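You operate a simulated robot arm through the tools that you are given. There is no shell and no other tool. Be economical: measure what you need, move in short steps, check, and stop when the job is done.

The job below is to be done with a simulated robot arm. You get a single attempt, and the scene is never put back.

Task
Close the M7 and W2 drains and drawers, then cap their inlets: blue cap on M7, black on W2.

Only the result counts: the job must be done as asked and must still hold three seconds after the hand-in. Knocking over, shifting, dropping, spilling or breaking anything else fails it. Lids that push on must go on centred and level and be pressed home; caps that screw on are set level and turned clockwise until they are tight.

Robot
A 7-joint arm with a fingered hand on a trunk, on a base that drives. Base frame: it is fixed to the floor where the robot stands at the start and does not move with it; the origin is under the middle of the robot, x ahead of it, y to its left, z up. Lengths are in m, angles in degrees, forces in N, time in s.
With the tool pointing down near the work surface it reaches from about 0.1 to 0.6 m from the robot's upright axis, wherever it stands. Its first joint turns from -69.0 to 172.0 degrees. Places, roughly: M7 bleed knob [0.4, -0.3, 0.5]; M7 blue key [0.6, -0.3, 1]; M7 drain knob [0.7, -0.3, 0.7]; M7 filter drawer [0.7, -0.1, 0.6]; M7 foot key [1.2, -0.6, 0.7]; M7 green key [0.7, -0.3, 1]; M7 grey key [0.6, -0.3, 1]; M7 high valve [0.4, -0.3, 0.3]; M7 low valve [0.5, -0.2, 0.3]; M7 side knob [0.7, -0.5, 1]; M7 switch [0.7, 0, 0.4]; M7 toilet [0.9, -0.4, 0.8]; W2 bleed knob [0.6, 0.1, 0.5]; W2 blue key [0.9, 0.2, 1]; W2 drain knob [0.9, 0.2, 0.7]; W2 filter drawer [0.9, 0.3, 0.6]. Payload 3.2 kg.
The tool frame sits at the grasp point between the pads (the TCP): z along the fingers, y along the line on which they close. The tips reach 0.026 m beyond it. The gripper opens to 0.088 m. The gripper's body begins 0.03 m behind the TCP. The gripper is a hand of 5 fingers: y runs from the thumb to the fingers, the wrist lies at [-0.016, -0.108, -0.172] in the tool frame, and closing takes about 1.5 s.
Orientation is told as [roll, pitch, yaw] about the base's x, y, z axes, in that order, counted from this pose: with the fingers straight down and the wrist toward the robot, the tool's x, y and z point along [0, 1, 0], [1, 0, 0] and [0, 0, -1] of the base frame.

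Tools
- The arm moves only by the tool drive_tool. Its argument "series" is a list that holds one entry, the list of rows, each a list of 6 numbers: the shift along the tool's x, y, z in units of 25 mm (1.0 is 25 mm), then the turn, a rotation vector about the tool's x, y, z in units of 8 degrees (1.0 is 8 degrees). In form: [[[dx, dy, dz, ax, ay, az], ...]]. A call has 1 to 12 rows; each row shifts and turns the commanded pose from where the row before left it, along the tool's axes as they then stand. "jaw" is the opening, from 0 (shut) to 1 (fully open), set as the call begins (left out, the last holds). A call with a number of a shift or a turn outside -1 to 1 is refused whole. A row lasts 0.2 s, in which the tool goes at most 0.05 m and 8.6 degrees; a call with a longer step from one row to the next is refused whole, and so is a gripper value outside its range. Where a pose cannot be reached the arm comes as near as it can. A force on the tool above 40 N (or 10 N above the force at the start of the call, whichever is more), or a blocked arm, ends the call early, and 0.2 s more pass. Each finger travels about 0.072 m/s and halts on what it meets, pressing with about 30 N; the grip force reading is that of the motor and also rises with nothing between the fingers. The clock runs only during rows and for 0.2 s after the last one: add rows that do not move to give the fingers time. The reply holds the time, the measured pose of the TCP, the force on the tool along the base axes, the opening and the grip force, in the units named above and with some noise, with the torque about the TCP (base axes, N m) and any sound that the robot's microphone picked up.
- Cameras (640 x 400 px; columns grow to the right, rows downward): "scene" is now at [0.1383, -0.0303, 1.2811]; the picture's right is [-0.34, -0.94, 0.00], its down [-0.38, 0.14, -0.92] and it looks along [0.86, -0.31, -0.40] (base axes); focal length 214 px, centre (320, 200). "wrist" rides on the gripper at [0.067, -0.098, -0.117] in the tool frame; the picture's right is [-0.71, 0.33, -0.62], its down [-0.65, -0.65, 0.39] and it looks along [-0.28, 0.68, 0.68] (tool axes); focal length 234 px, centre (320, 200). There is no depth. A picture from a camera that has moved, and an enlarged one, comes with that camera's place and axes in the base frame and with its lens.
- get_image(camera): a new picture of that camera. The clock stands still meanwhile.
- slide_trunk(by): slides the trunk up (or, below 0, down) by that many m; the arm and the scene camera ride with it, the base frame stays. It gives what a move gives, with no picture.
- base_move(legs): drives the robot by 1 to 6 legs, each [ahead, left, turn to the left] in m, m and degrees, along the robot's own axes; the way and the turn of a leg run together, so that a leg with both is an arc; at most 1.5 m and 180 degrees a leg. The arm and the cameras ride along, it lands a little off, and it stops where it bumps. It gives what a move gives.
- hand_shape(shape): the hand has 5 fingers and takes this shape, open, in about a second: jaw (thumb against the fingers, like two jaws); tri (thumb and two fingers); tip (a fingertip pinch); poke (one finger out to press); point (the index stretched); flat (the hand flat); cup (the hand cupped); fist (a fist). The gripper value then closes the fingers along that shape, each until it touches; the sizes above hold for jaw. It gives what a move gives, with no picture.
- head_to(pan, tilt): turns the head with the scene camera to pan (to the left, within 86 degrees either way) and tilt (down, from -29 to 69), counted from straight ahead of the robot. It gives what a move gives.
- enlarge(camera, box): a new picture of the part [left, top, right, bottom] of that camera's present view, enlarged. The clock stands still meanwhile.
- close_job(): hands the job in; it is judged then, once.

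Work in short steps. Places have to be worked out from the pictures, the camera data and where the tool is seen: move nearer, look again, correct. Check each grasp and each placing, and mend what went wrong. You have 120 turns and 78 pictures in all, those below and enlarged ones among them. Open the gripper and draw the arm clear of the work before you hand the job in, unless the task says otherwise; then end with one line.

The tools are called after ">>>" as a command line: name --argument value ..., lists and objects as JSON in quotes. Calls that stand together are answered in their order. drive_tool: Moves the arm, as the interface text tells. Its arguments: {"type":"object","properties":{"series":{"type":"array","items":{"type":"array","items":{"type":"array","items":{"type":"number"}}}},"jaw":{"type":"number"}},"required":["series"]} The other tools are called the same way: slide_trunk (by) slides the trunk up or down; hand_shape (shape) gives the hand a shape; base_move (legs) drives the base; head_to (pan, tilt) turns the head that bears the scene camera; get_image (camera) takes a picture; enlarge (camera, box) takes an enlarged picture of a part of a camera's view; close_job () hands the job in.

At the start:

```text
time: 0.0
ee_pos: [0.4503, -0.037, 1.2404]
tool_rot: [0.0, 0.1, -0.1]
wrist_force: [0.0, 0.3, 0.3]
moment: [-0.03, -0.02, -0.02]
finger_gap: 0.0878
gripper_force: 0.0
shape: jaw
trunk travel left (down, up): [-0.57, 0.27]
robot x, y, heading: [-0.0004, -0.0006, -0.1]
head pan, tilt: [-20.1, 23.6]
```

scene: 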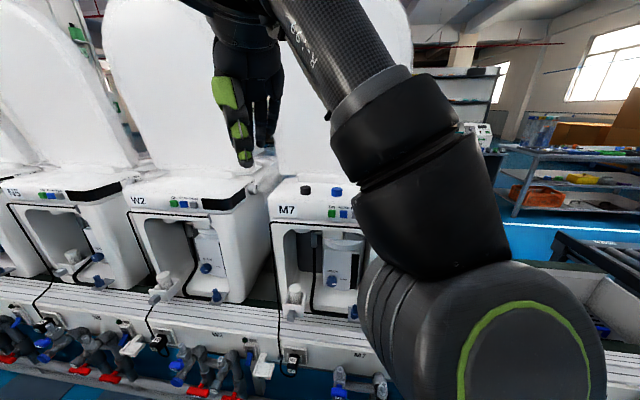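
wrist: 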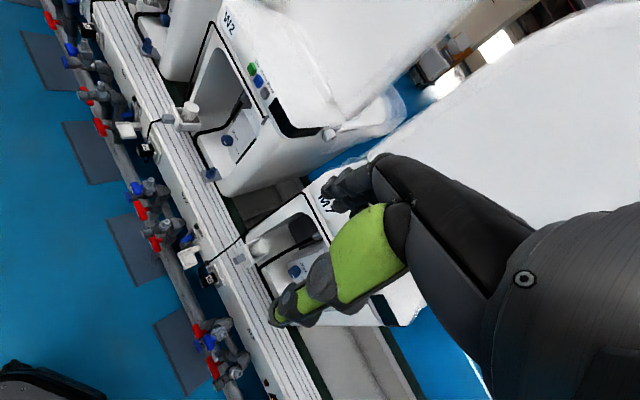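

The scene shows the M7 and W2 machines in a row on a conveyor, with two caps (black, blue) seemingly on top of M7. I'll look closer at both.

>>> enlarge --camera "scene" --box '[120, 170, 280, 270]'

>>> enlarge --camera "scene" --box '[250, 170, 410, 270]'

>>> enlarge --camera "scene" --box '[130, 260, 370, 400]'

```text
4.00 times, centred on (200, 220) of scene
camera zoom: at [0.1383, -0.0303, 1.2811], right [-0.34, -0.94, 0.0], down [-0.38, 0.14, -0.92], along [0.86, -0.31, -0.4], focal length 858 px, centre (800, 120)
```

zoom: 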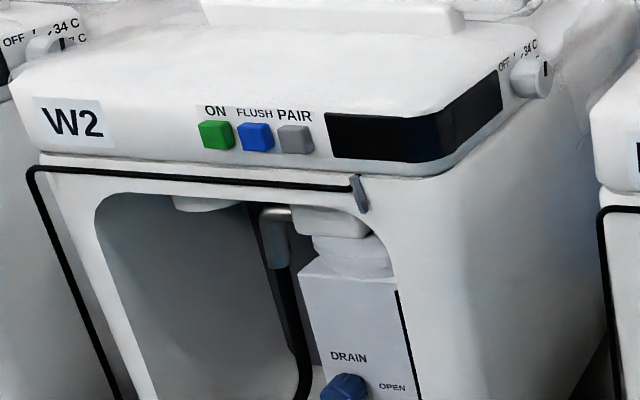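

```text
4.00 times, centred on (330, 220) of scene
camera zoom: at [0.1383, -0.0303, 1.2811], right [-0.34, -0.94, 0.0], down [-0.38, 0.14, -0.92], along [0.86, -0.31, -0.4], focal length 858 px, centre (280, 120)
```

zoom: 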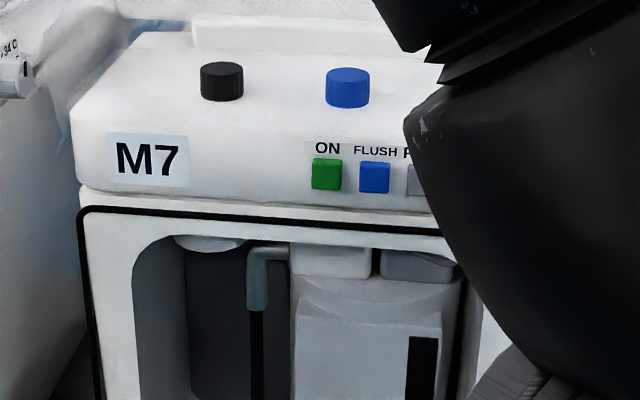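

```text
2.67 times, centred on (250, 330) of scene
camera zoom: at [0.1383, -0.0303, 1.2811], right [-0.34, -0.94, 0.0], down [-0.38, 0.14, -0.92], along [0.86, -0.31, -0.4], focal length 572 px, centre (507, -147)
```

zoom: 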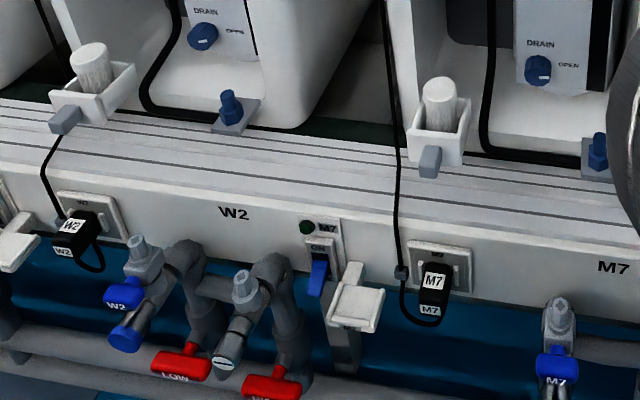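

Drawers (with cylindrical filters) are out on both; drain knobs are marked. I need a closer look at the pipes for the inlets, so I tilt the head down.

>>> head_to --pan -10 --tilt 55

>>> get_image --camera "scene"

```text
time: 1.0
ee_pos: [0.452, -0.0366, 1.241]
tool_rot: [0.0, 0.0, -0.2]
wrist_force: [0.0, -0.9, 0.2]
moment: [0.05, 0.01, -0.02]
finger_gap: 0.0879
gripper_force: 0.1
shape: jaw
trunk travel left (down, up): [-0.57, 0.27]
robot x, y, heading: [-0.0036, -0.0023, 0.1]
head pan, tilt: [-10.0, 55.0]
```

```text
72 pictures are left
camera scene: at [0.1225, -0.0111, 1.2349], right [-0.17, -0.98, 0.0], down [-0.81, 0.14, -0.57], along [0.57, -0.1, -0.82], focal length 214 px, centre (320, 200)
```

scene: 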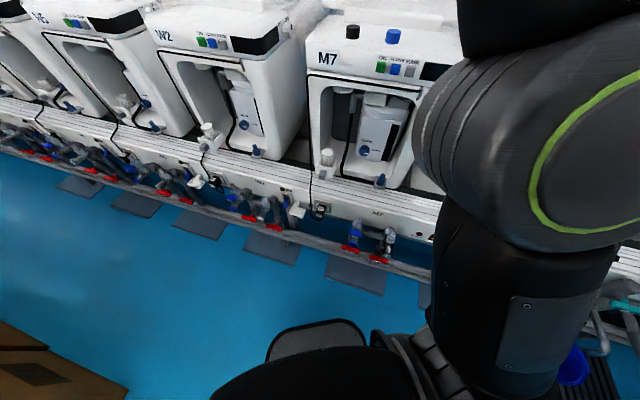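

>>> enlarge --camera "scene" --box '[290, 60, 450, 160]'

>>> enlarge --camera "scene" --box '[280, 160, 440, 260]'

>>> enlarge --camera "scene" --box '[160, 120, 320, 220]'

```text
4.00 times, centred on (370, 110) of scene
camera zoom: at [0.1225, -0.0111, 1.2349], right [-0.17, -0.98, 0.0], down [-0.81, 0.14, -0.57], along [0.57, -0.1, -0.82], focal length 858 px, centre (120, 560)
```

zoom: 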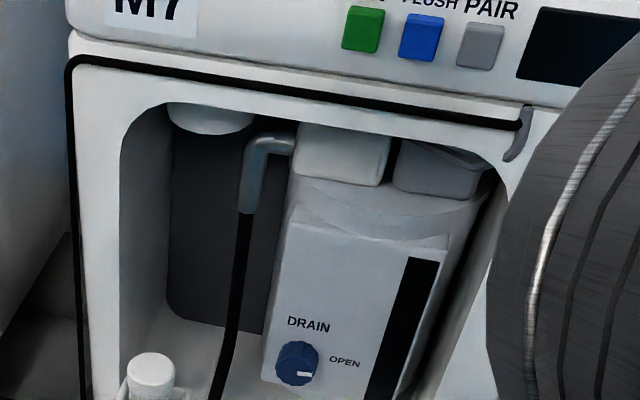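

```text
4.00 times, centred on (360, 210) of scene
camera zoom: at [0.1225, -0.0111, 1.2349], right [-0.17, -0.98, 0.0], down [-0.81, 0.14, -0.57], along [0.57, -0.1, -0.82], focal length 858 px, centre (160, 160)
```

zoom: 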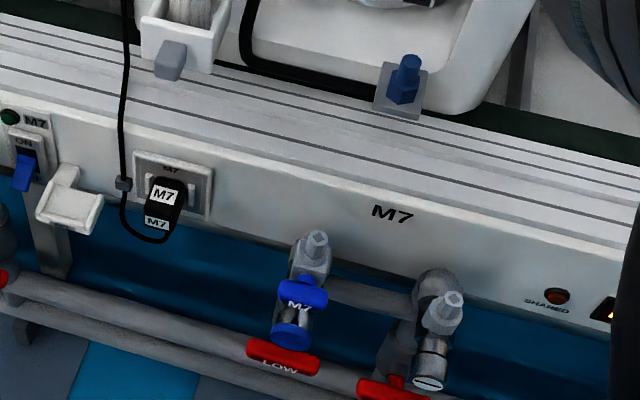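

```text
4.00 times, centred on (240, 170) of scene
camera zoom: at [0.1225, -0.0111, 1.2349], right [-0.17, -0.98, 0.0], down [-0.81, 0.14, -0.57], along [0.57, -0.1, -0.82], focal length 858 px, centre (640, 320)
```

zoom: 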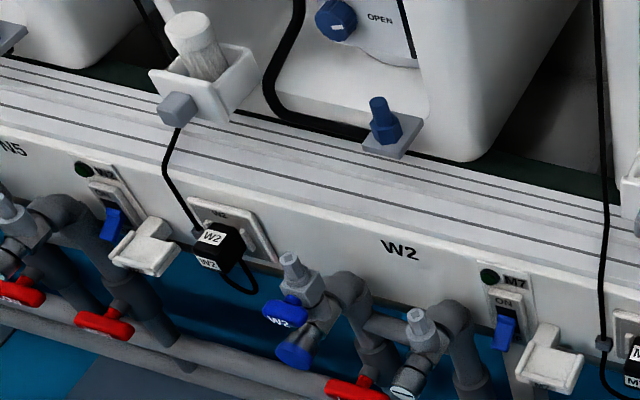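

Zoom renders real detail; I'll zoom tightly on the candidate inlet pegs and fittings.

>>> enlarge --camera "scene" --box '[342, 205, 406, 265]'

>>> enlarge --camera "scene" --box '[350, 140, 414, 196]'

>>> enlarge --camera "scene" --box '[190, 110, 274, 164]'

```text
6.67 times, centred on (374, 235) of scene
camera zoom: at [0.1225, -0.0111, 1.2349], right [-0.17, -0.98, 0.0], down [-0.81, 0.14, -0.57], along [0.57, -0.1, -0.82], focal length 1430 px, centre (-40, -33)
```

zoom: 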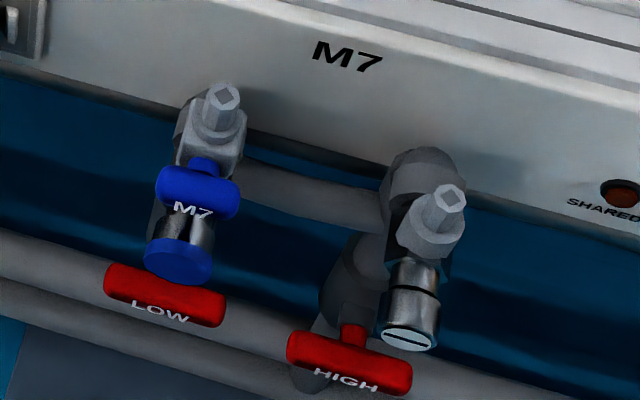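

```text
7.14 times, centred on (382, 168) of scene
camera zoom: at [0.1225, -0.0111, 1.2349], right [-0.17, -0.98, 0.0], down [-0.81, 0.14, -0.57], along [0.57, -0.1, -0.82], focal length 1532 px, centre (-123, 429)
```

zoom: 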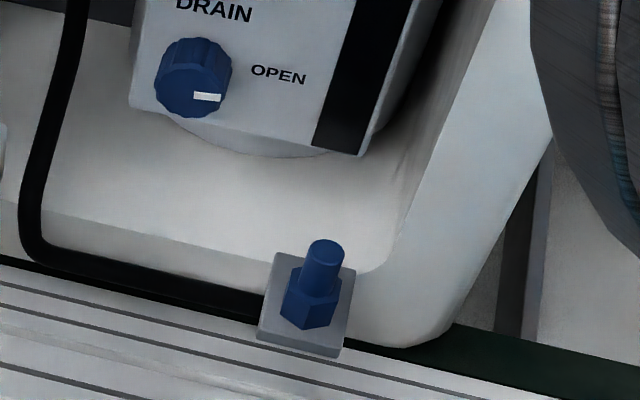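

```text
7.41 times, centred on (232, 137) of scene
camera zoom: at [0.1225, -0.0111, 1.2349], right [-0.17, -0.98, 0.0], down [-0.81, 0.14, -0.57], along [0.57, -0.1, -0.82], focal length 1589 px, centre (972, 667)
```

zoom: 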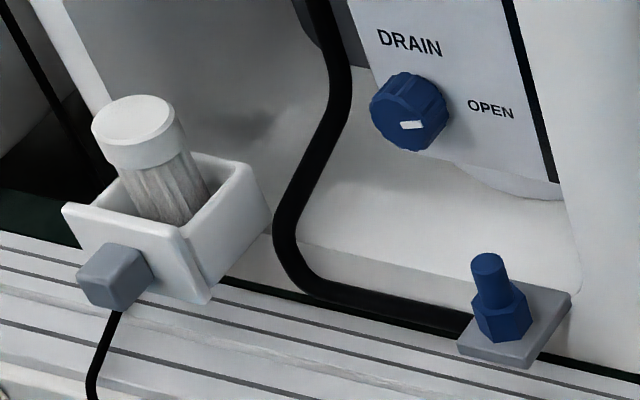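

Let me compare with neighbouring machines N5 etc. for closed drain/drawer/capped inlet references.

>>> enlarge --camera "scene" --box '[80, 80, 180, 140]'

>>> enlarge --camera "scene" --box '[0, 60, 110, 130]'

>>> enlarge --camera "scene" --box '[100, 130, 200, 200]'

```text
6.40 times, centred on (130, 110) of scene
camera zoom: at [0.1225, -0.0111, 1.2349], right [-0.17, -0.98, 0.0], down [-0.81, 0.14, -0.57], along [0.57, -0.1, -0.82], focal length 1373 px, centre (1536, 776)
```

zoom: 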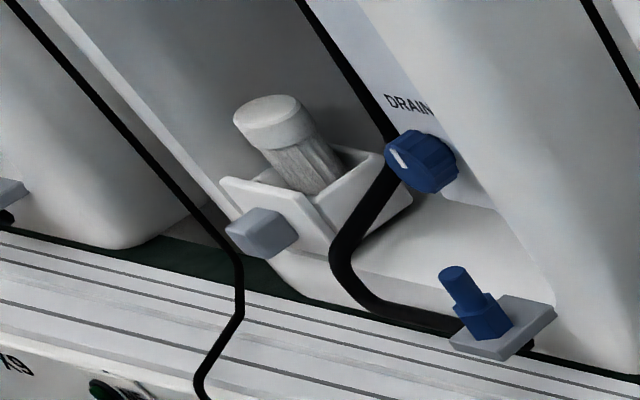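

```text
5.71 times, centred on (55, 95) of scene
camera zoom: at [0.1225, -0.0111, 1.2349], right [-0.17, -0.98, 0.0], down [-0.81, 0.14, -0.57], along [0.57, -0.1, -0.82], focal length 1226 px, centre (1834, 800)
```

zoom: 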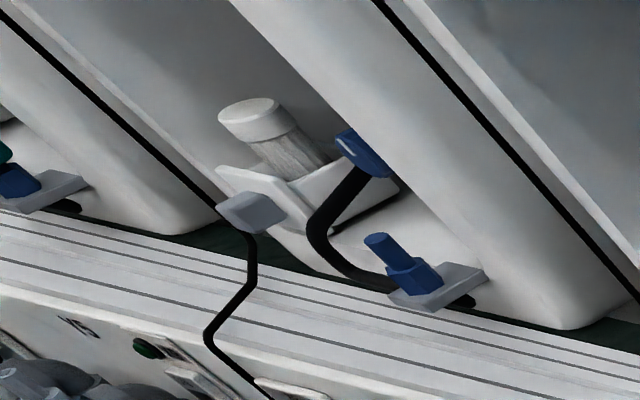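

```text
5.71 times, centred on (150, 165) of scene
camera zoom: at [0.1225, -0.0111, 1.2349], right [-0.17, -0.98, 0.0], down [-0.81, 0.14, -0.57], along [0.57, -0.1, -0.82], focal length 1226 px, centre (1291, 400)
```

zoom: 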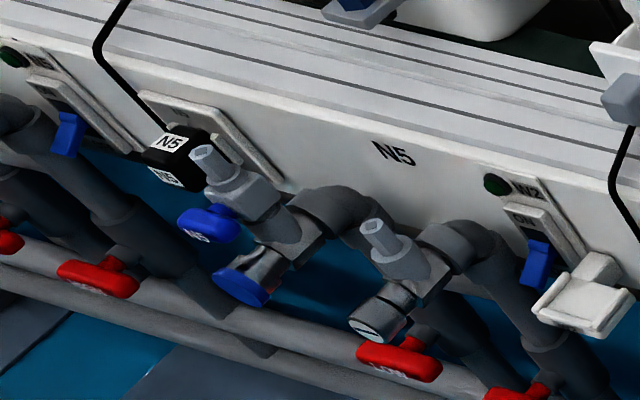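

A machine further left seems to have a green cap on its blue peg — so pegs are inlets. Zoom there and on the N5 knob for reference.

>>> head_to --pan 40 --tilt 30

>>> get_image --camera "scene"

```text
time: 2.1
ee_pos: [0.4513, -0.0354, 1.2397]
tool_rot: [0.0, 0.1, -0.1]
wrist_force: [-0.1, -0.5, 0.6]
moment: [-0.03, -0.03, 0.01]
finger_gap: 0.0876
gripper_force: 0.1
shape: jaw
trunk travel left (down, up): [-0.57, 0.27]
robot x, y, heading: [-0.0014, -0.0024, 0.1]
head pan, tilt: [40.0, 30.0]
```

```text
62 pictures are left
camera scene: at [0.1208, 0.0595, 1.2708], right [0.64, -0.77, 0.0], down [-0.38, -0.32, -0.87], along [0.66, 0.56, -0.5], focal length 214 px, centre (320, 200)
```

scene: 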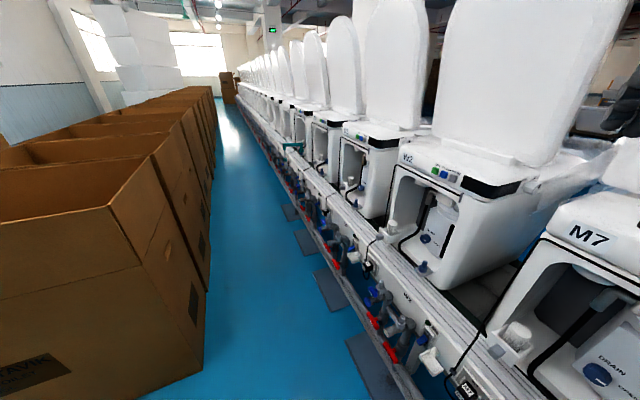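

>>> enlarge --camera "scene" --box '[268, 110, 396, 230]'

>>> enlarge --camera "scene" --box '[265, 130, 325, 180]'

```text
3.33 times, centred on (332, 170) of scene
camera zoom: at [0.1208, 0.0595, 1.2708], right [0.64, -0.77, 0.0], down [-0.38, -0.32, -0.87], along [0.66, 0.56, -0.5], focal length 715 px, centre (280, 300)
```

zoom: 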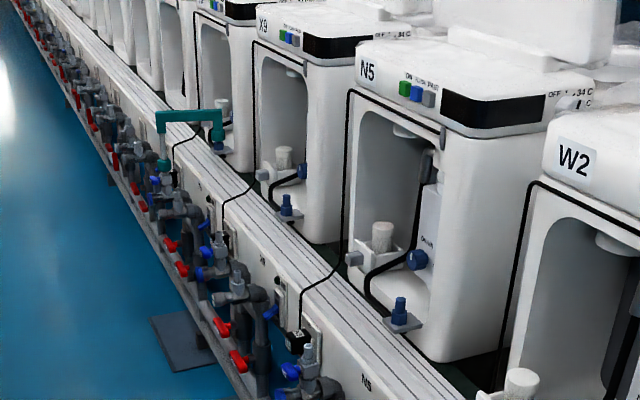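

```text
8.00 times, centred on (295, 155) of scene
camera zoom: at [0.1208, 0.0595, 1.2708], right [0.64, -0.77, 0.0], down [-0.38, -0.32, -0.87], along [0.66, 0.56, -0.5], focal length 1716 px, centre (520, 560)
```

zoom: 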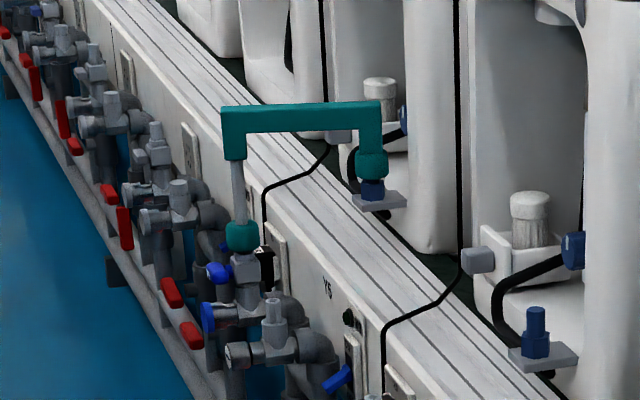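

The green bridge shows the blue peg is the inlet. Now the N5 knob for its (closed?) orientation.

>>> enlarge --camera "scene" --box '[345, 168, 385, 193]'

>>> enlarge --camera "scene" --box '[400, 210, 448, 250]'

```text
16.00 times, centred on (365, 180) of scene
camera zoom: at [0.1208, 0.0595, 1.2708], right [0.64, -0.77, 0.0], down [-0.38, -0.32, -0.87], along [0.66, 0.56, -0.5], focal length 3432 px, centre (-400, 512)
```

zoom: 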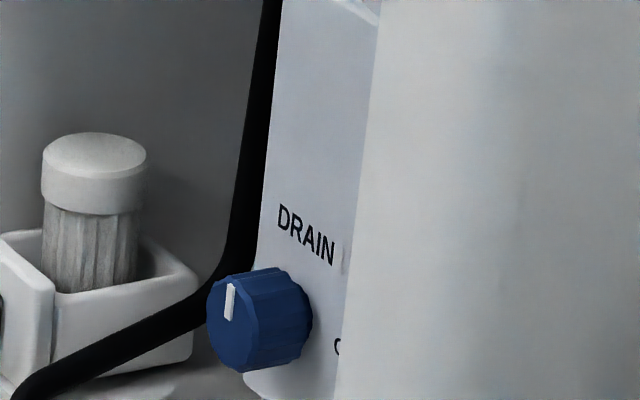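

```text
10.00 times, centred on (424, 230) of scene
camera zoom: at [0.1208, 0.0595, 1.2708], right [0.64, -0.77, 0.0], down [-0.38, -0.32, -0.87], along [0.66, 0.56, -0.5], focal length 2145 px, centre (-720, -100)
```

zoom: 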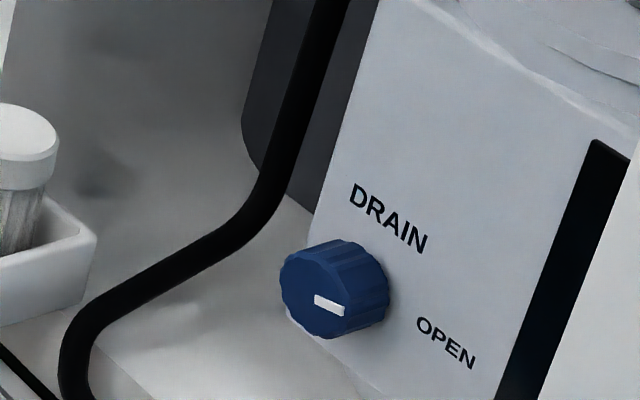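

Geometry so far: row normal is at heading about -28°, M7 knob ≈ (0.717,-0.292,0.661), M7 peg ≈ (0.608,-0.332,0.635), N5's closed knob points up (so close = quarter turn counter-clockwise). I square the robot to the row and approach a bit.

>>> base_move --legs '[[0, 0, -28], [0.12, 0, 0]]'

>>> head_to --pan 15 --tilt 35

>>> get_image --camera "scene"

>>> get_image --camera "wrist"

```text
time: 4.8
ee_pos: [0.4876, -0.2998, 1.2405]
tool_rot: [-0.1, 0.0, -28.1]
wrist_force: [0.1, 0.5, -0.5]
moment: [0.04, 0.04, -0.02]
finger_gap: 0.0878
gripper_force: 0.1
shape: jaw
trunk travel left (down, up): [-0.57, 0.27]
robot x, y, heading: [0.107, -0.0557, -28.2]
head pan, tilt: [40.0, 30.0]
```

```text
time: 5.7
ee_pos: [0.4877, -0.2998, 1.2397]
tool_rot: [0.0, -0.1, -28.1]
wrist_force: [-0.8, 0.1, -0.2]
moment: [-0.01, 0.0, -0.01]
finger_gap: 0.0878
gripper_force: 0.1
shape: jaw
trunk travel left (down, up): [-0.57, 0.27]
robot x, y, heading: [0.1037, -0.0579, -28.0]
head pan, tilt: [15.0, 35.0]
```

```text
57 pictures are left
camera scene: at [0.2366, -0.0979, 1.2631], right [-0.23, -0.97, 0.0], down [-0.56, 0.13, -0.82], along [0.8, -0.18, -0.57], focal length 214 px, centre (320, 200)
```

scene: 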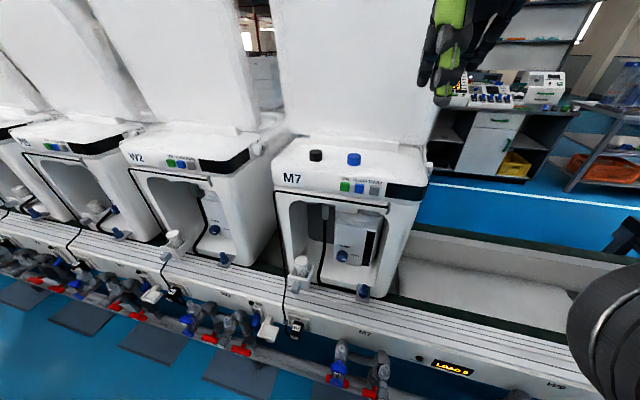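

```text
56 pictures are left
camera wrist: at [0.4322, -0.1957, 1.3585], right [-0.04, -0.78, 0.62], down [-0.88, -0.26, -0.39], along [0.47, -0.57, -0.68], focal length 234 px, centre (320, 200)
```

wrist: 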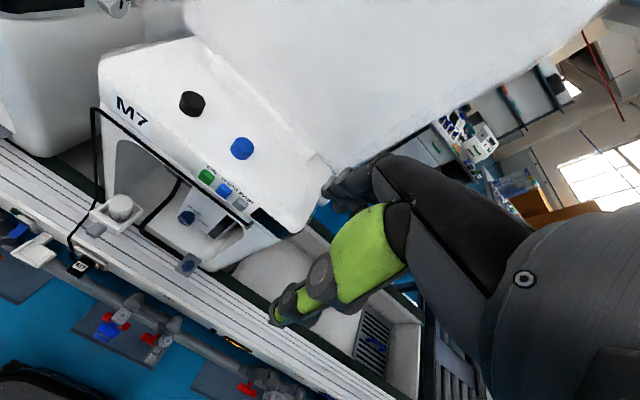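

Triangulated: blue cap ≈ (0.702,-0.290,1.045), black cap ≈ (0.756,-0.205,1.045). Let me look tightly at M7's lower area and its caps from this viewpoint.

>>> enlarge --camera "scene" --box '[275, 210, 403, 300]'

>>> enlarge --camera "wrist" --box '[90, 60, 330, 210]'

```text
4.44 times, centred on (339, 255) of scene
camera zoom: at [0.2366, -0.0979, 1.2631], right [-0.23, -0.97, 0.0], down [-0.56, 0.13, -0.82], along [0.8, -0.18, -0.57], focal length 953 px, centre (236, -44)
```

zoom: 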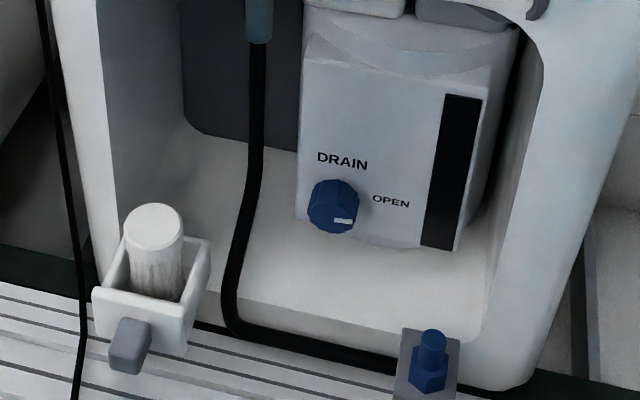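

```text
2.67 times, centred on (210, 135) of wrist
camera zoom: at [0.4322, -0.1957, 1.3585], right [-0.04, -0.78, 0.62], down [-0.88, -0.26, -0.39], along [0.47, -0.57, -0.68], focal length 624 px, centre (613, 373)
```

zoom: 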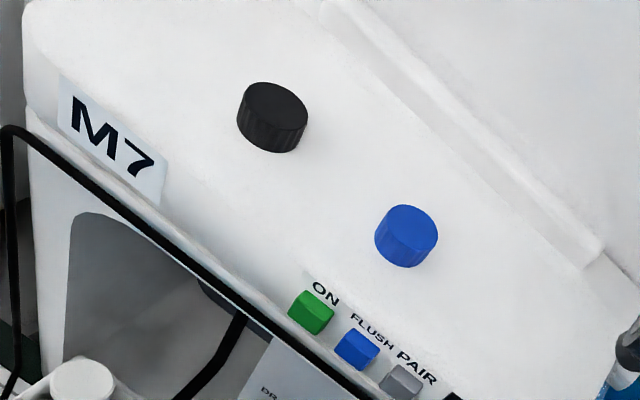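

Caps are ~37 mm wide with room around them; the drain-knob mark points to OPEN. I'll orient the hand forward in free space: first yaw the tool 90° so the wrist goes to the right.

>>> drive_tool --series '[[[0, -0.2, 0, 0, 0, -0.9375], [0.03, -0.2, 0, 0, 0, -0.9375], [0.05, -0.2, 0, 0, 0, -0.9375], [0, 0, 0, 0, 0, -0.9375], [0, 0, 0, 0, 0, -0.9375], [0, 0, 0, 0, 0, -0.9375], [0, 0, 0, 0, 0, -0.9375], [0, 0, 0, 0, 0, -0.9375], [0, 0, 0, 0, 0, -0.9375], [0, 0, 0, 0, 0, -0.9375], [0, 0, 0, 0, 0, -0.9375], [0, 0, 0, 0, 0, -0.9375]]]'

>>> drive_tool --series '[[[0, 0, 0, 0, -0.9375, 0], [0, 0, 0, 0, -0.9375, 0], [0, 0, 0, 0, -0.9375, 0], [0, 0, 0, 0, -0.9375, 0], [0, 0, 0, 0, -0.9375, 0], [0, 0, 0, 0, -0.9375, 0], [0, 0, 0, 0, -0.9375, 0], [0, 0, 0, 0, -0.9375, 0], [0, 0, 0, 0, -0.9375, 0], [0, 0, 0, 0, -0.9375, 0], [0, 0, 0, 0, -0.9375, 0], [0, 0, 0, 0, -0.9375, 0]]]'

>>> slide_trunk --by -0.4

>>> get_image --camera "scene"

```text
time: 8.3
ee_pos: [0.3876, -0.1502, 1.1166]
tool_rot: [0.3, 0.3, 57.8]
wrist_force: [-0.3, 0.8, 0.5]
moment: [-0.02, -0.01, 0.0]
finger_gap: 0.0879
gripper_force: 0.2
shape: jaw
out of reach, approached as far as the arm can: row 4, 5, 6, 7, 8, 9, 10, 11, 12
trunk travel left (down, up): [-0.57, 0.27]
robot x, y, heading: [0.1053, -0.0588, -27.7]
head pan, tilt: [15.0, 35.0]
```

```text
time: 9.8
ee_pos: [0.361, -0.0898, 1.0844]
tool_rot: [-49.4, -0.2, 57.5]
wrist_force: [16.9, -8.1, -4.5]
moment: [0.3, -0.27, 1.68]
finger_gap: 0.0878
gripper_force: 0.1
shape: jaw
out of reach, approached as far as the arm can: row 1, 2, 3, 4, 5, 6
trunk travel left (down, up): [-0.57, 0.27]
robot x, y, heading: [0.1046, -0.0559, -28.3]
head pan, tilt: [15.0, 35.0]
stopped in row 7: the force on the tool passed its limit at 107 N (the readings are from after the stop); the commanded pose is now the measured one
```

```text
time: 10.8
ee_pos: [0.364, -0.0896, 1.0368]
tool_rot: [-49.2, -0.1, 57.6]
wrist_force: [4.9, -2.8, -3.2]
moment: [0.12, -0.45, 0.64]
finger_gap: 0.0879
gripper_force: 0.0
shape: jaw
trunk travel left (down, up): [-0.524, 0.316]
robot x, y, heading: [0.1029, -0.0545, -27.9]
head pan, tilt: [15.0, 35.0]
stopped: the force on the tool passed its limit at 41 N (the readings are from after the stop); the commanded pose is now the measured one
```

```text
53 pictures are left
camera scene: at [0.2367, -0.0983, 1.2168], right [-0.23, -0.97, 0.0], down [-0.56, 0.13, -0.82], along [0.8, -0.19, -0.57], focal length 214 px, centre (320, 200)
```

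scene: 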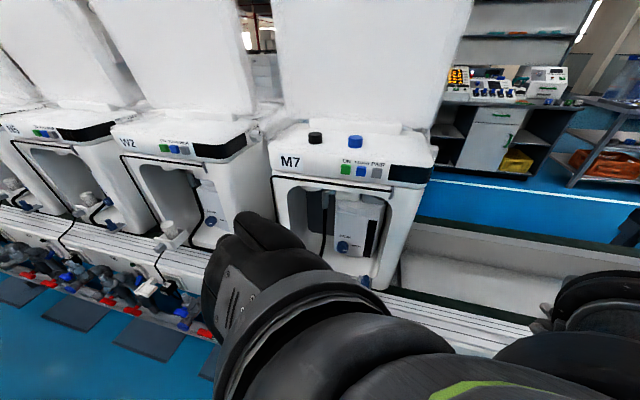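

The hand is too near the robot's own body (a self-contact stop). I move it forward into free space first.

>>> drive_tool --series '[[[-0.525, 0, 0.604, 0, 0, 0], [-0.525, 0, 0.604, 0, 0, 0], [-0.525, 0, 0.604, 0, 0, 0], [-0.525, 0, 0.604, 0, 0, 0], [-0.525, 0, 0.604, 0, 0, 0], [-0.525, 0, 0.604, 0, 0, 0], [-0.525, 0, 0.604, 0, 0, 0]]]'

```text
time: 12.4
ee_pos: [0.3645, -0.0906, 1.0371]
tool_rot: [-49.3, -0.2, 57.6]
wrist_force: [12.2, -9.3, -2.5]
moment: [0.25, -0.16, 1.72]
finger_gap: 0.088
gripper_force: 0.0
shape: jaw
out of reach, approached as far as the arm can: row 1, 2, 3, 4, 5, 6, 7
trunk travel left (down, up): [-0.524, 0.316]
robot x, y, heading: [0.1078, -0.0564, -27.8]
head pan, tilt: [15.0, 35.0]
```

It doesn't move in this posture (contact/joint limit). I undo the turns step by step to regain a free posture.

>>> drive_tool --series '[[[0, 0, 0, 0, 0.9375, 0], [0, 0, 0, 0, 0.9375, 0], [0, 0, 0, 0, 0.9375, 0], [0, 0, 0, 0, 0.9375, 0], [0, 0, 0, 0, 0.9375, 0], [0, 0, 0, 0, 0.9375, 0], [0, 0, 0, 0, 0.5, 0]]]'

```text
time: 14.0
ee_pos: [0.3641, -0.0902, 1.0373]
tool_rot: [0.0, -0.4, 57.6]
wrist_force: [0.8, -0.1, 0.5]
moment: [0.02, -0.02, -0.02]
finger_gap: 0.088
gripper_force: 0.0
shape: jaw
trunk travel left (down, up): [-0.524, 0.316]
robot x, y, heading: [0.1021, -0.0584, -28.0]
head pan, tilt: [15.0, 35.0]
```

Free again. Yaw back by 90° while going forward.

>>> drive_tool --series '[[[0, 0, 0, 0, 0, 0.9375], [0, 0, 0, 0, 0, 0.9375], [0, 0, 0, 0, 0, 0.9375], [0, 0, 0, 0, 0, 0.9375], [0, 0, 0, 0, 0, 0.9375], [0, 0, 0, 0, 0, 0.9375], [0, 0, 0, 0, 0, 0.9375], [0, 0, 0, 0, 0, 0.9375], [0, 0, 0, 0, 0, 0.9375], [0, 0, 0, 0, 0, 0.9375], [0, 0.5, 0, 0, 0, 0.9375], [0, 0.5, 0, 0, 0, 0.9]]]'

```text
time: 16.6
ee_pos: [0.3873, -0.0998, 1.0382]
tool_rot: [0.2, -0.5, -32.1]
wrist_force: [-0.5, -0.4, -0.7]
moment: [-0.01, 0.03, 0.01]
finger_gap: 0.0877
gripper_force: 0.0
shape: jaw
trunk travel left (down, up): [-0.524, 0.316]
robot x, y, heading: [0.1061, -0.0584, -27.8]
head pan, tilt: [15.0, 35.0]
```

Now try the mirrored posture (wrist to the left): go forward 0.13 m and yaw +90°.

>>> drive_tool --series '[[[0, 0.87, 0, 0, 0, 0], [0, 0.87, 0, 0, 0, 0], [0, 0.87, 0, 0, 0, 0], [0, 0.87, 0, 0, 0, 0], [0, 0.87, 0, 0, 0, 0], [0, 0.87, 0, 0, 0, 0.5]]]'

>>> drive_tool --series '[[[0, 0, 0, 0, 0, 0.9375], [0, 0, 0, 0, 0, 0.9375], [0, 0, 0, 0, 0, 0.9375], [0, 0, 0, 0, 0, 0.9375], [0, 0, 0, 0, 0, 0.9375], [0, 0, 0, 0, 0, 0.9375], [0, 0, 0, 0, 0, 0.9375], [0, 0, 0, 0, 0, 0.9375], [0, 0, 0, 0, 0, 0.9375], [0, 0, 0, 0, 0, 0.9375], [0, 0, 0, 0, 0, 0.9375], [0, 0, 0, 0, 0, 0.9375]]]'

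```text
time: 18.0
ee_pos: [0.498, -0.1701, 1.0391]
tool_rot: [0.2, -0.1, -36.1]
wrist_force: [0.6, -0.4, 0.1]
moment: [0.0, -0.01, 0.02]
finger_gap: 0.0879
gripper_force: 0.1
shape: jaw
trunk travel left (down, up): [-0.524, 0.316]
robot x, y, heading: [0.1063, -0.0557, -27.9]
head pan, tilt: [15.0, 35.0]
```

```text
time: 20.6
ee_pos: [0.4584, -0.2331, 0.992]
tool_rot: [1.1, 1.6, -125.7]
wrist_force: [-0.1, -0.6, 1.1]
moment: [0.03, 0.0, 0.0]
finger_gap: 0.088
gripper_force: 0.1
shape: jaw
out of reach, approached as far as the arm can: row 8, 9, 10, 11, 12
trunk travel left (down, up): [-0.524, 0.316]
robot x, y, heading: [0.1045, -0.0549, -28.1]
head pan, tilt: [15.0, 35.0]
```

Now tilt the fingers forward in this posture, 5 small rows first.

>>> drive_tool --series '[[[0, 0, 0, 0, 0.9375, 0], [0, 0, 0, 0, 0.9375, 0], [0, 0, 0, 0, 0.9375, 0], [0, 0, 0, 0, 0.9375, 0], [0, 0, 0, 0, 0.9375, 0], [0, 0, 0, 0, 0.9375, 0]]]'

>>> get_image --camera "scene"

```text
time: 22.0
ee_pos: [0.459, -0.2294, 0.9852]
tool_rot: [45.4, 0.3, -126.0]
wrist_force: [-0.2, 0.1, 0.1]
moment: [-0.01, 0.0, -0.02]
finger_gap: 0.088
gripper_force: 0.2
shape: jaw
trunk travel left (down, up): [-0.524, 0.316]
robot x, y, heading: [0.1046, -0.0543, -28.1]
head pan, tilt: [15.0, 35.0]
```

```text
52 pictures are left
camera scene: at [0.2365, -0.098, 1.2174], right [-0.23, -0.97, 0.0], down [-0.56, 0.13, -0.82], along [0.8, -0.18, -0.57], focal length 214 px, centre (320, 200)
```

scene: 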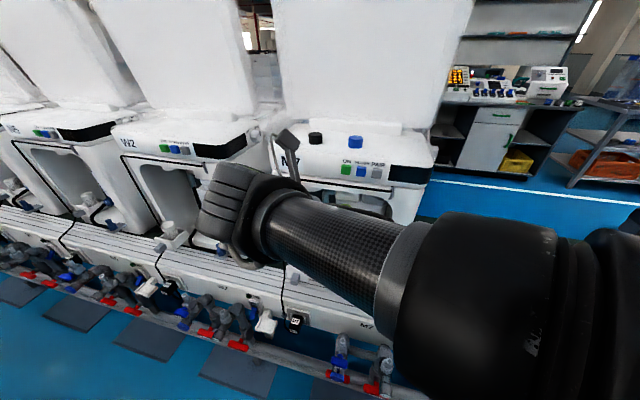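

This posture works. Continue tilting to horizontal.

>>> drive_tool --series '[[[0, 0, 0, 0, 0.9375, 0], [0, 0, 0, 0, 0.9375, 0], [0, 0, 0, 0, 0.9375, 0], [0, 0, 0, 0, 0.9375, 0], [0, 0, 0, 0, 0.9375, 0], [0, 0, 0, 0, 0.9, 0], [0, 0, 0, -0.5, 0, 0], [0, 0, 0, -0.5, 0, 0]]]'

>>> get_image --camera "wrist"

```text
time: 23.8
ee_pos: [0.4604, -0.2302, 0.9847]
tool_rot: [89.8, 0.2, -134.3]
wrist_force: [1.4, 0.0, -0.8]
moment: [0.0, 0.01, -0.02]
finger_gap: 0.0879
gripper_force: 0.1
shape: jaw
trunk travel left (down, up): [-0.524, 0.316]
robot x, y, heading: [0.104, -0.0569, -27.8]
head pan, tilt: [15.0, 35.0]
```

```text
51 pictures are left
camera wrist: at [0.4426, -0.0787, 1.0537], right [-0.68, 0.2, -0.71], down [0.74, 0.2, -0.65], along [0.01, -0.96, -0.28], focal length 234 px, centre (320, 200)
```

wrist: 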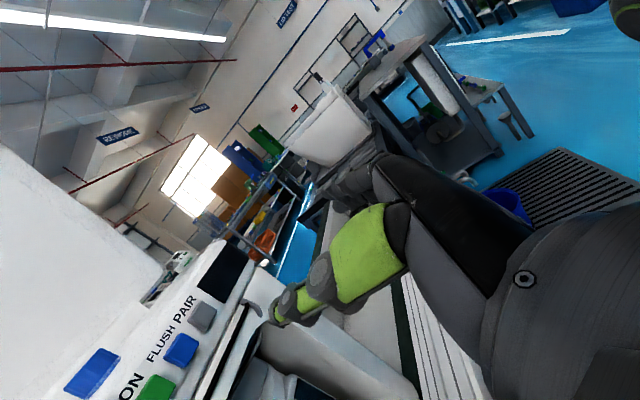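

Yaw must be -118; I correct it (+16°), close the fingers for pushing, then lower the trunk 0.3 m.

>>> drive_tool --series '[[[0, 0, 0, 0.7, 0, 0], [0, 0, 0, 0.7, 0, 0], [0, 0, 0, 0.65, 0, 0], [0, 0, -0.4, 0, 0, 0], [0, 0, -0.4, 0, 0, 0], [0, 0, 0, 0, 0, 0]]]' --jaw 0

>>> slide_trunk --by -0.3

>>> get_image --camera "scene"

```text
time: 25.2
ee_pos: [0.4418, -0.2208, 0.986]
tool_rot: [89.8, 0.2, -117.7]
wrist_force: [-0.6, 0.3, 0.9]
moment: [-0.01, -0.02, 0.0]
finger_gap: 0.0
gripper_force: 30.2
shape: jaw
trunk travel left (down, up): [-0.524, 0.316]
robot x, y, heading: [0.1059, -0.0527, -28.0]
head pan, tilt: [15.0, 35.0]
```

```text
time: 28.2
ee_pos: [0.442, -0.2212, 0.6848]
tool_rot: [89.8, 0.2, -117.6]
wrist_force: [0.2, -0.1, 0.7]
moment: [-0.01, -0.04, -0.03]
finger_gap: 0.0
gripper_force: 30.6
shape: jaw
trunk travel left (down, up): [-0.224, 0.616]
robot x, y, heading: [0.1046, -0.0545, -28.1]
head pan, tilt: [15.0, 35.0]
```

```text
50 pictures are left
camera scene: at [0.2366, -0.0981, 0.9174], right [-0.23, -0.97, 0.0], down [-0.56, 0.13, -0.82], along [0.8, -0.18, -0.57], focal length 214 px, centre (320, 200)
```

scene: 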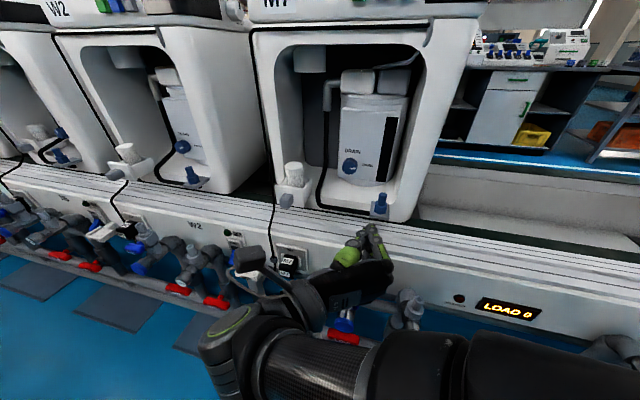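

Clear view of M7's lower area from a different height — an enlarged shot to triangulate knob, peg and drawer tab.

>>> enlarge --camera "scene" --box '[265, 130, 425, 230]'

```text
4.00 times, centred on (345, 180) of scene
camera zoom: at [0.2366, -0.0981, 0.9174], right [-0.23, -0.97, 0.0], down [-0.56, 0.13, -0.82], along [0.8, -0.18, -0.57], focal length 858 px, centre (220, 280)
```

zoom: 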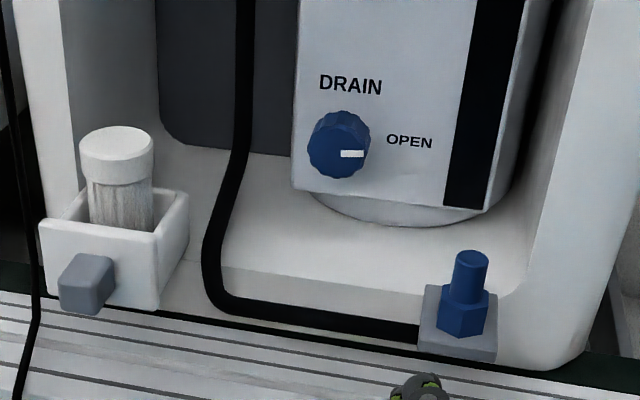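

Estimates: knob face (0.704,-0.281,0.673), peg top (0.5945,-0.3246,0.653), drawer tab (0.649,-0.113,0.630). I move left 0.193 and down 0.05, then forward to just before the tab.

>>> drive_tool --series '[[[0, -0.9, 0, 0, 0, 0], [0, -0.9, 0, 0, 0, 0], [0, -0.9, 0, 0, 0, 0], [-0.3, -0.9, 0, 0, 0, 0], [-0.3, -0.9, 0, 0, 0, 0], [-0.3, -0.9, 0, 0, 0, 0], [-0.3, -0.9, 0, 0, 0, 0], [-0.3, -0.9, 0, 0, 0, 0], [-0.4, -0.5, 0.7, 0, 0, 0], [0, 0, 0.8, 0, 0, 0], [0, 0, 0.8, 0, 0, 0]]]'

>>> get_image --camera "scene"

```text
time: 30.8
ee_pos: [0.5498, -0.1758, 0.702]
tool_rot: [91.1, 6.0, -120.7]
wrist_force: [0.1, -0.1, -0.3]
moment: [0.0, 0.03, -0.04]
finger_gap: 0.0003
gripper_force: 30.0
shape: jaw
out of reach, approached as far as the arm can: row 6, 7, 8, 9
trunk travel left (down, up): [-0.224, 0.616]
robot x, y, heading: [0.106, -0.0574, -28.0]
head pan, tilt: [15.0, 35.0]
stopped in row 11: the arm was blocked; the commanded pose is now the measured one
```

```text
48 pictures are left
camera scene: at [0.2366, -0.0982, 0.9174], right [-0.23, -0.97, 0.0], down [-0.56, 0.13, -0.82], along [0.8, -0.18, -0.57], focal length 214 px, centre (320, 200)
```

scene: 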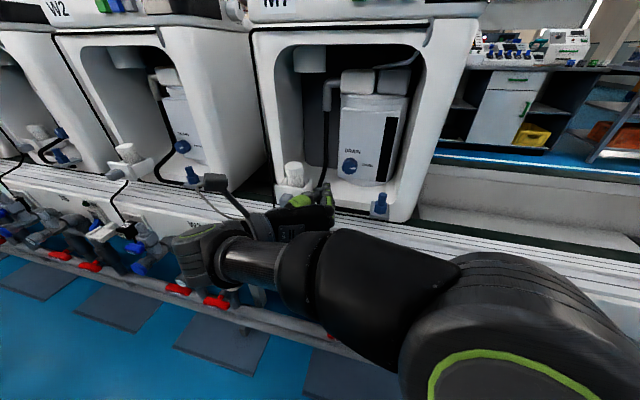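

The wrist-left pose limits reach this far left of the robot. I back the hand off and shift the base left 0.13 m.

>>> drive_tool --series '[[[0, 0, -0.9, 0, 0, 0], [0, 0, -0.9, 0, 0, 0], [0, 0, -0.9, 0, 0, 0], [0, 0, -0.5, 0, 0, 0]]]'

>>> base_move --legs '[[0, 0.13, 0]]'

>>> head_to --pan 0 --tilt 60

>>> get_image --camera "scene"

```text
time: 31.8
ee_pos: [0.48, -0.1336, 0.6979]
tool_rot: [91.0, 5.6, -120.5]
wrist_force: [-0.2, 0.2, -0.4]
moment: [-0.01, 0.0, 0.02]
finger_gap: 0.0
gripper_force: 29.7
shape: jaw
trunk travel left (down, up): [-0.224, 0.616]
robot x, y, heading: [0.1034, -0.0528, -27.9]
head pan, tilt: [15.0, 35.0]
```

```text
time: 33.1
ee_pos: [0.5416, -0.0204, 0.6979]
tool_rot: [90.9, 5.6, -120.4]
wrist_force: [0.6, -1.0, 0.5]
moment: [-0.04, -0.03, -0.04]
finger_gap: 0.0
gripper_force: 30.1
shape: jaw
trunk travel left (down, up): [-0.224, 0.616]
robot x, y, heading: [0.1629, 0.0585, -27.9]
head pan, tilt: [15.0, 35.0]
```

```text
time: 34.0
ee_pos: [0.5418, -0.0198, 0.6994]
tool_rot: [91.0, 5.7, -120.4]
wrist_force: [-0.6, -0.1, -0.5]
moment: [0.01, -0.01, -0.01]
finger_gap: 0.0
gripper_force: 30.7
shape: jaw
trunk travel left (down, up): [-0.224, 0.616]
robot x, y, heading: [0.1679, 0.0573, -28.0]
head pan, tilt: [0.0, 60.0]
```

```text
47 pictures are left
camera scene: at [0.2704, 0.0044, 0.8832], right [-0.47, -0.88, 0.0], down [-0.76, 0.41, -0.5], along [0.44, -0.23, -0.87], focal length 214 px, centre (320, 200)
```

scene: 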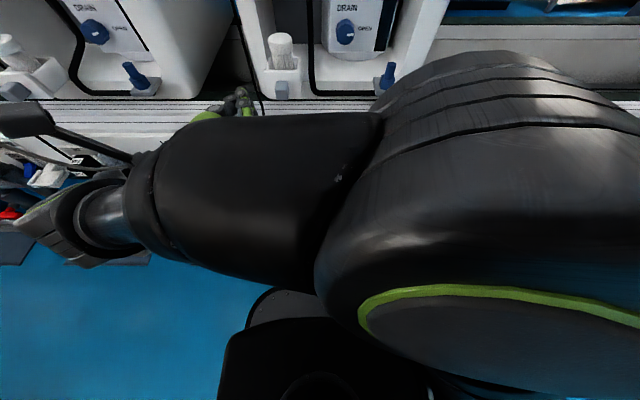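

TCP is at lateral 0.237, n 0.488. I move right 0.03 and down 0.06 to line up with the tab.

>>> drive_tool --series '[[[-0.6, 0.4, 0, 0, 0, 0], [-0.6, 0.4, 0, 0, 0, 0], [-0.6, 0.4, 0, 0, 0, 0], [-0.6, 0, 0, 0, 0, 0]]]'

>>> enlarge --camera "scene" --box '[180, 20, 308, 120]'

```text
time: 35.0
ee_pos: [0.5302, -0.0414, 0.6403]
tool_rot: [91.2, 6.1, -120.4]
wrist_force: [0.4, -0.5, 0.1]
moment: [0.01, 0.03, 0.0]
finger_gap: 0.0
gripper_force: 29.3
shape: jaw
trunk travel left (down, up): [-0.224, 0.616]
robot x, y, heading: [0.1649, 0.056, -28.2]
head pan, tilt: [0.0, 60.0]
```

```text
4.00 times, centred on (244, 70) of scene
camera zoom: at [0.2702, 0.0043, 0.8831], right [-0.47, -0.88, 0.0], down [-0.76, 0.41, -0.5], along [0.44, -0.23, -0.87], focal length 858 px, centre (624, 720)
```

zoom: 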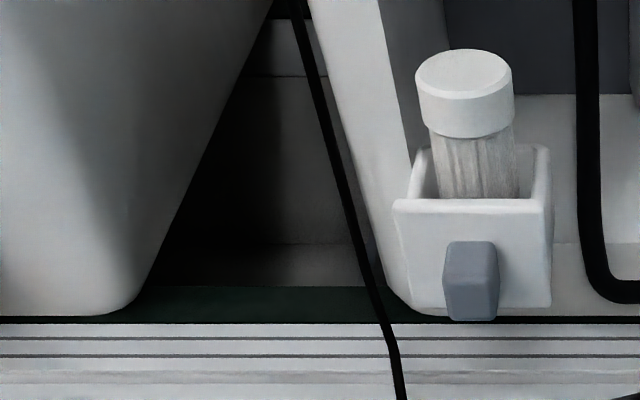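

The tab estimate is confirmed (lat 0.2045, z 0.634) and the tool is lined up. I push forward in steps: first to contact.

>>> drive_tool --series '[[[0, 0, 0.8, 0, 0, 0], [0, 0, 0.8, 0, 0, 0], [0, 0, 0.8, 0, 0, 0], [0, 0, 0.8, 0, 0, 0], [0, 0, 0.5, 0, 0, 0], [0, 0, 0.4, 0, 0, 0], [0, 0, 0.4, 0, 0, 0], [0, 0, 0.4, 0, 0, 0]]]'

>>> enlarge --camera "scene" --box '[180, 20, 308, 120]'

```text
time: 36.8
ee_pos: [0.6359, -0.1074, 0.6441]
tool_rot: [91.1, 6.4, -120.9]
wrist_force: [0.2, 0.4, 0.1]
moment: [0.0, 0.01, 0.01]
finger_gap: 0.0001
gripper_force: 30.4
shape: jaw
trunk travel left (down, up): [-0.224, 0.616]
robot x, y, heading: [0.166, 0.0614, -28.1]
head pan, tilt: [0.0, 60.0]
```

```text
4.00 times, centred on (244, 70) of scene
camera zoom: at [0.2704, 0.0044, 0.8831], right [-0.47, -0.88, 0.0], down [-0.76, 0.41, -0.5], along [0.44, -0.23, -0.87], focal length 858 px, centre (624, 720)
```

zoom: 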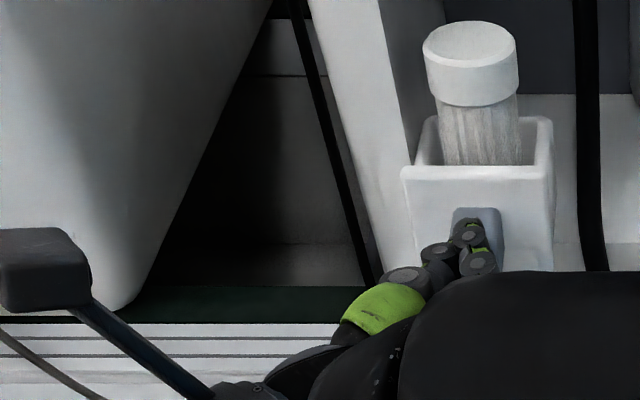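

The fingers are on the tab and the drawer has begun sliding in. I continue until it stops.

>>> drive_tool --series '[[[0, 0, 0.4, 0, 0, 0], [0, 0, 0.4, 0, 0, 0], [0, 0, 0.4, 0, 0, 0], [0, 0, 0.4, 0, 0, 0], [0, 0, 0.4, 0, 0, 0], [0, 0, 0.4, 0, 0, 0]]]'

>>> enlarge --camera "scene" --box '[180, 20, 308, 120]'

```text
time: 38.0
ee_pos: [0.6688, -0.1278, 0.6381]
tool_rot: [90.6, 5.6, -121.2]
wrist_force: [-18.3, 7.0, 4.0]
moment: [0.01, 0.17, -0.1]
finger_gap: 0.0
gripper_force: 29.6
shape: jaw
trunk travel left (down, up): [-0.224, 0.616]
robot x, y, heading: [0.1629, 0.0594, -28.0]
head pan, tilt: [0.0, 60.0]
stopped in row 5: the force on the tool passed its limit at 51 N (the readings are from after the stop); the commanded pose is now the measured one
```

```text
4.00 times, centred on (244, 70) of scene
camera zoom: at [0.2669, 0.0056, 0.8836], right [-0.47, -0.88, 0.0], down [-0.76, 0.41, -0.5], along [0.44, -0.24, -0.86], focal length 858 px, centre (624, 720)
```

zoom: 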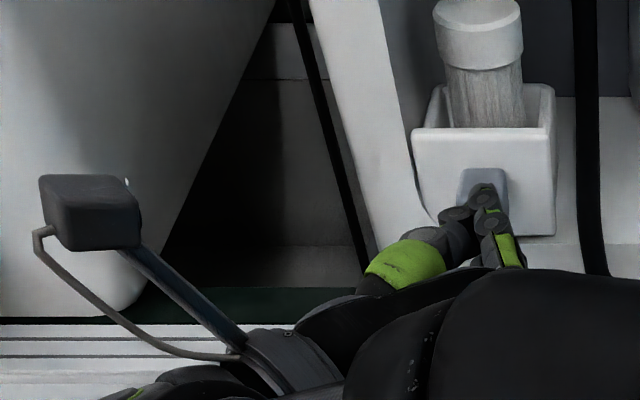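

Hard stop reached at ~51 N after ~5 cm travel: drawer closed. I back off, rise a bit and roll the hand +90° (wrist up) for the knob.

>>> drive_tool --series '[[[0, 0, -0.9, 0, 0, 0], [0, 0, -0.9, 0, 0, 0], [0, 0, -0.9, 0, 0, 0], [0, 0, -0.9, 0, 0, 0], [0, 0, -0.9, 0, 0, 0], [0, 0, -0.9, 0, 0, 0], [0.8, 0.8, 0, 0, 0, 0], [0.8, 0.8, 0, 0, 0, 0]]]'

>>> drive_tool --series '[[[0, 0, 0, 0, 0, 0.9375], [0, 0, 0, 0, 0, 0.9375], [0, 0, 0, 0, 0, 0.9375], [0, 0, 0, 0, 0, 0.9375], [0, 0, 0, 0, 0, 0.9375], [0, 0, 0, 0, 0, 0.9375], [0, 0, 0, 0, 0, 0.9375], [0, 0, 0, 0, 0, 0.9375], [0, 0, 0, 0, 0, 0.9375], [0, 0, 0, 0, 0, 0.9375], [0, 0, 0, 0, 0, 0.9375], [0, 0, 0, 0, 0, 0.9375]]]' --jaw 0.75

>>> get_image --camera "scene"

```text
time: 39.8
ee_pos: [0.5342, -0.094, 0.6706]
tool_rot: [90.4, 5.5, -121.1]
wrist_force: [0.3, -0.9, 0.1]
moment: [0.03, -0.02, -0.02]
finger_gap: 0.0
gripper_force: 29.9
shape: jaw
trunk travel left (down, up): [-0.224, 0.616]
robot x, y, heading: [0.1667, 0.0547, -28.2]
head pan, tilt: [0.0, 60.0]
```

```text
time: 42.4
ee_pos: [0.5326, -0.0952, 0.6708]
tool_rot: [-94.0, 84.3, 54.8]
wrist_force: [-0.6, -0.1, -0.3]
moment: [0.0, 0.0, -0.01]
finger_gap: 0.0661
gripper_force: 0.1
shape: jaw
trunk travel left (down, up): [-0.224, 0.616]
robot x, y, heading: [0.1645, 0.0628, -27.9]
head pan, tilt: [0.0, 60.0]
```

```text
43 pictures are left
camera scene: at [0.2697, 0.0044, 0.8831], right [-0.47, -0.88, 0.0], down [-0.76, 0.41, -0.5], along [0.44, -0.23, -0.87], focal length 214 px, centre (320, 200)
```

scene: 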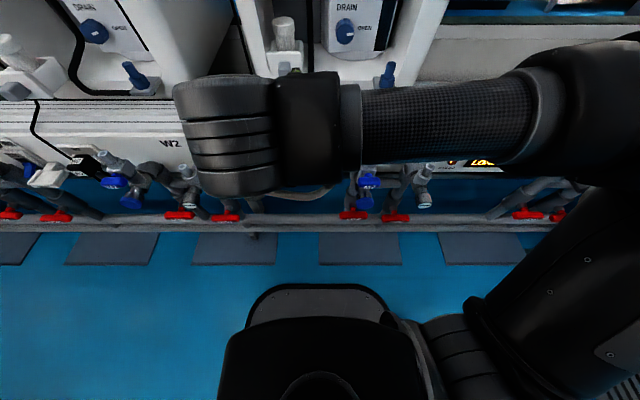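

Roll worked, and base clearance to the pipes is fine (~0.19 m). Now move right to the knob's lateral position, correct the heading 3° and roll 30° more so the grip straddles the quarter turn.

>>> drive_tool --series '[[[0.83, -0.1, 0, 0, -0.1, 0], [0.83, -0.1, 0, 0, -0.1, 0], [0.83, -0.1, 0, 0, -0.1, 0], [0.83, -0.1, 0, 0, -0.1, 0], [0, 0, 0, 0, 0, 0.94], [0, 0, 0, 0, 0, 0.94], [0, 0, 0, 0, 0, 0.94], [0, 0, 0, 0, 0, 0.94]]]'

>>> get_image --camera "wrist"

```text
time: 44.2
ee_pos: [0.4904, -0.1682, 0.6733]
tool_rot: [-91.2, 54.2, 61.0]
wrist_force: [-1.0, -0.4, 0.1]
moment: [0.02, 0.02, 0.02]
finger_gap: 0.0662
gripper_force: 0.1
shape: jaw
trunk travel left (down, up): [-0.224, 0.616]
robot x, y, heading: [0.1639, 0.0576, -28.0]
head pan, tilt: [0.0, 60.0]
```

```text
42 pictures are left
camera wrist: at [0.3356, -0.2114, 0.7124], right [-0.19, 0.97, 0.14], down [0.4, -0.05, 0.91], along [0.9, 0.23, -0.38], focal length 234 px, centre (320, 200)
```

wrist: 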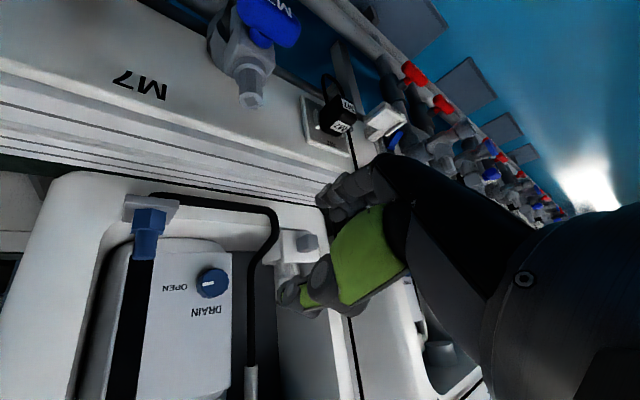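

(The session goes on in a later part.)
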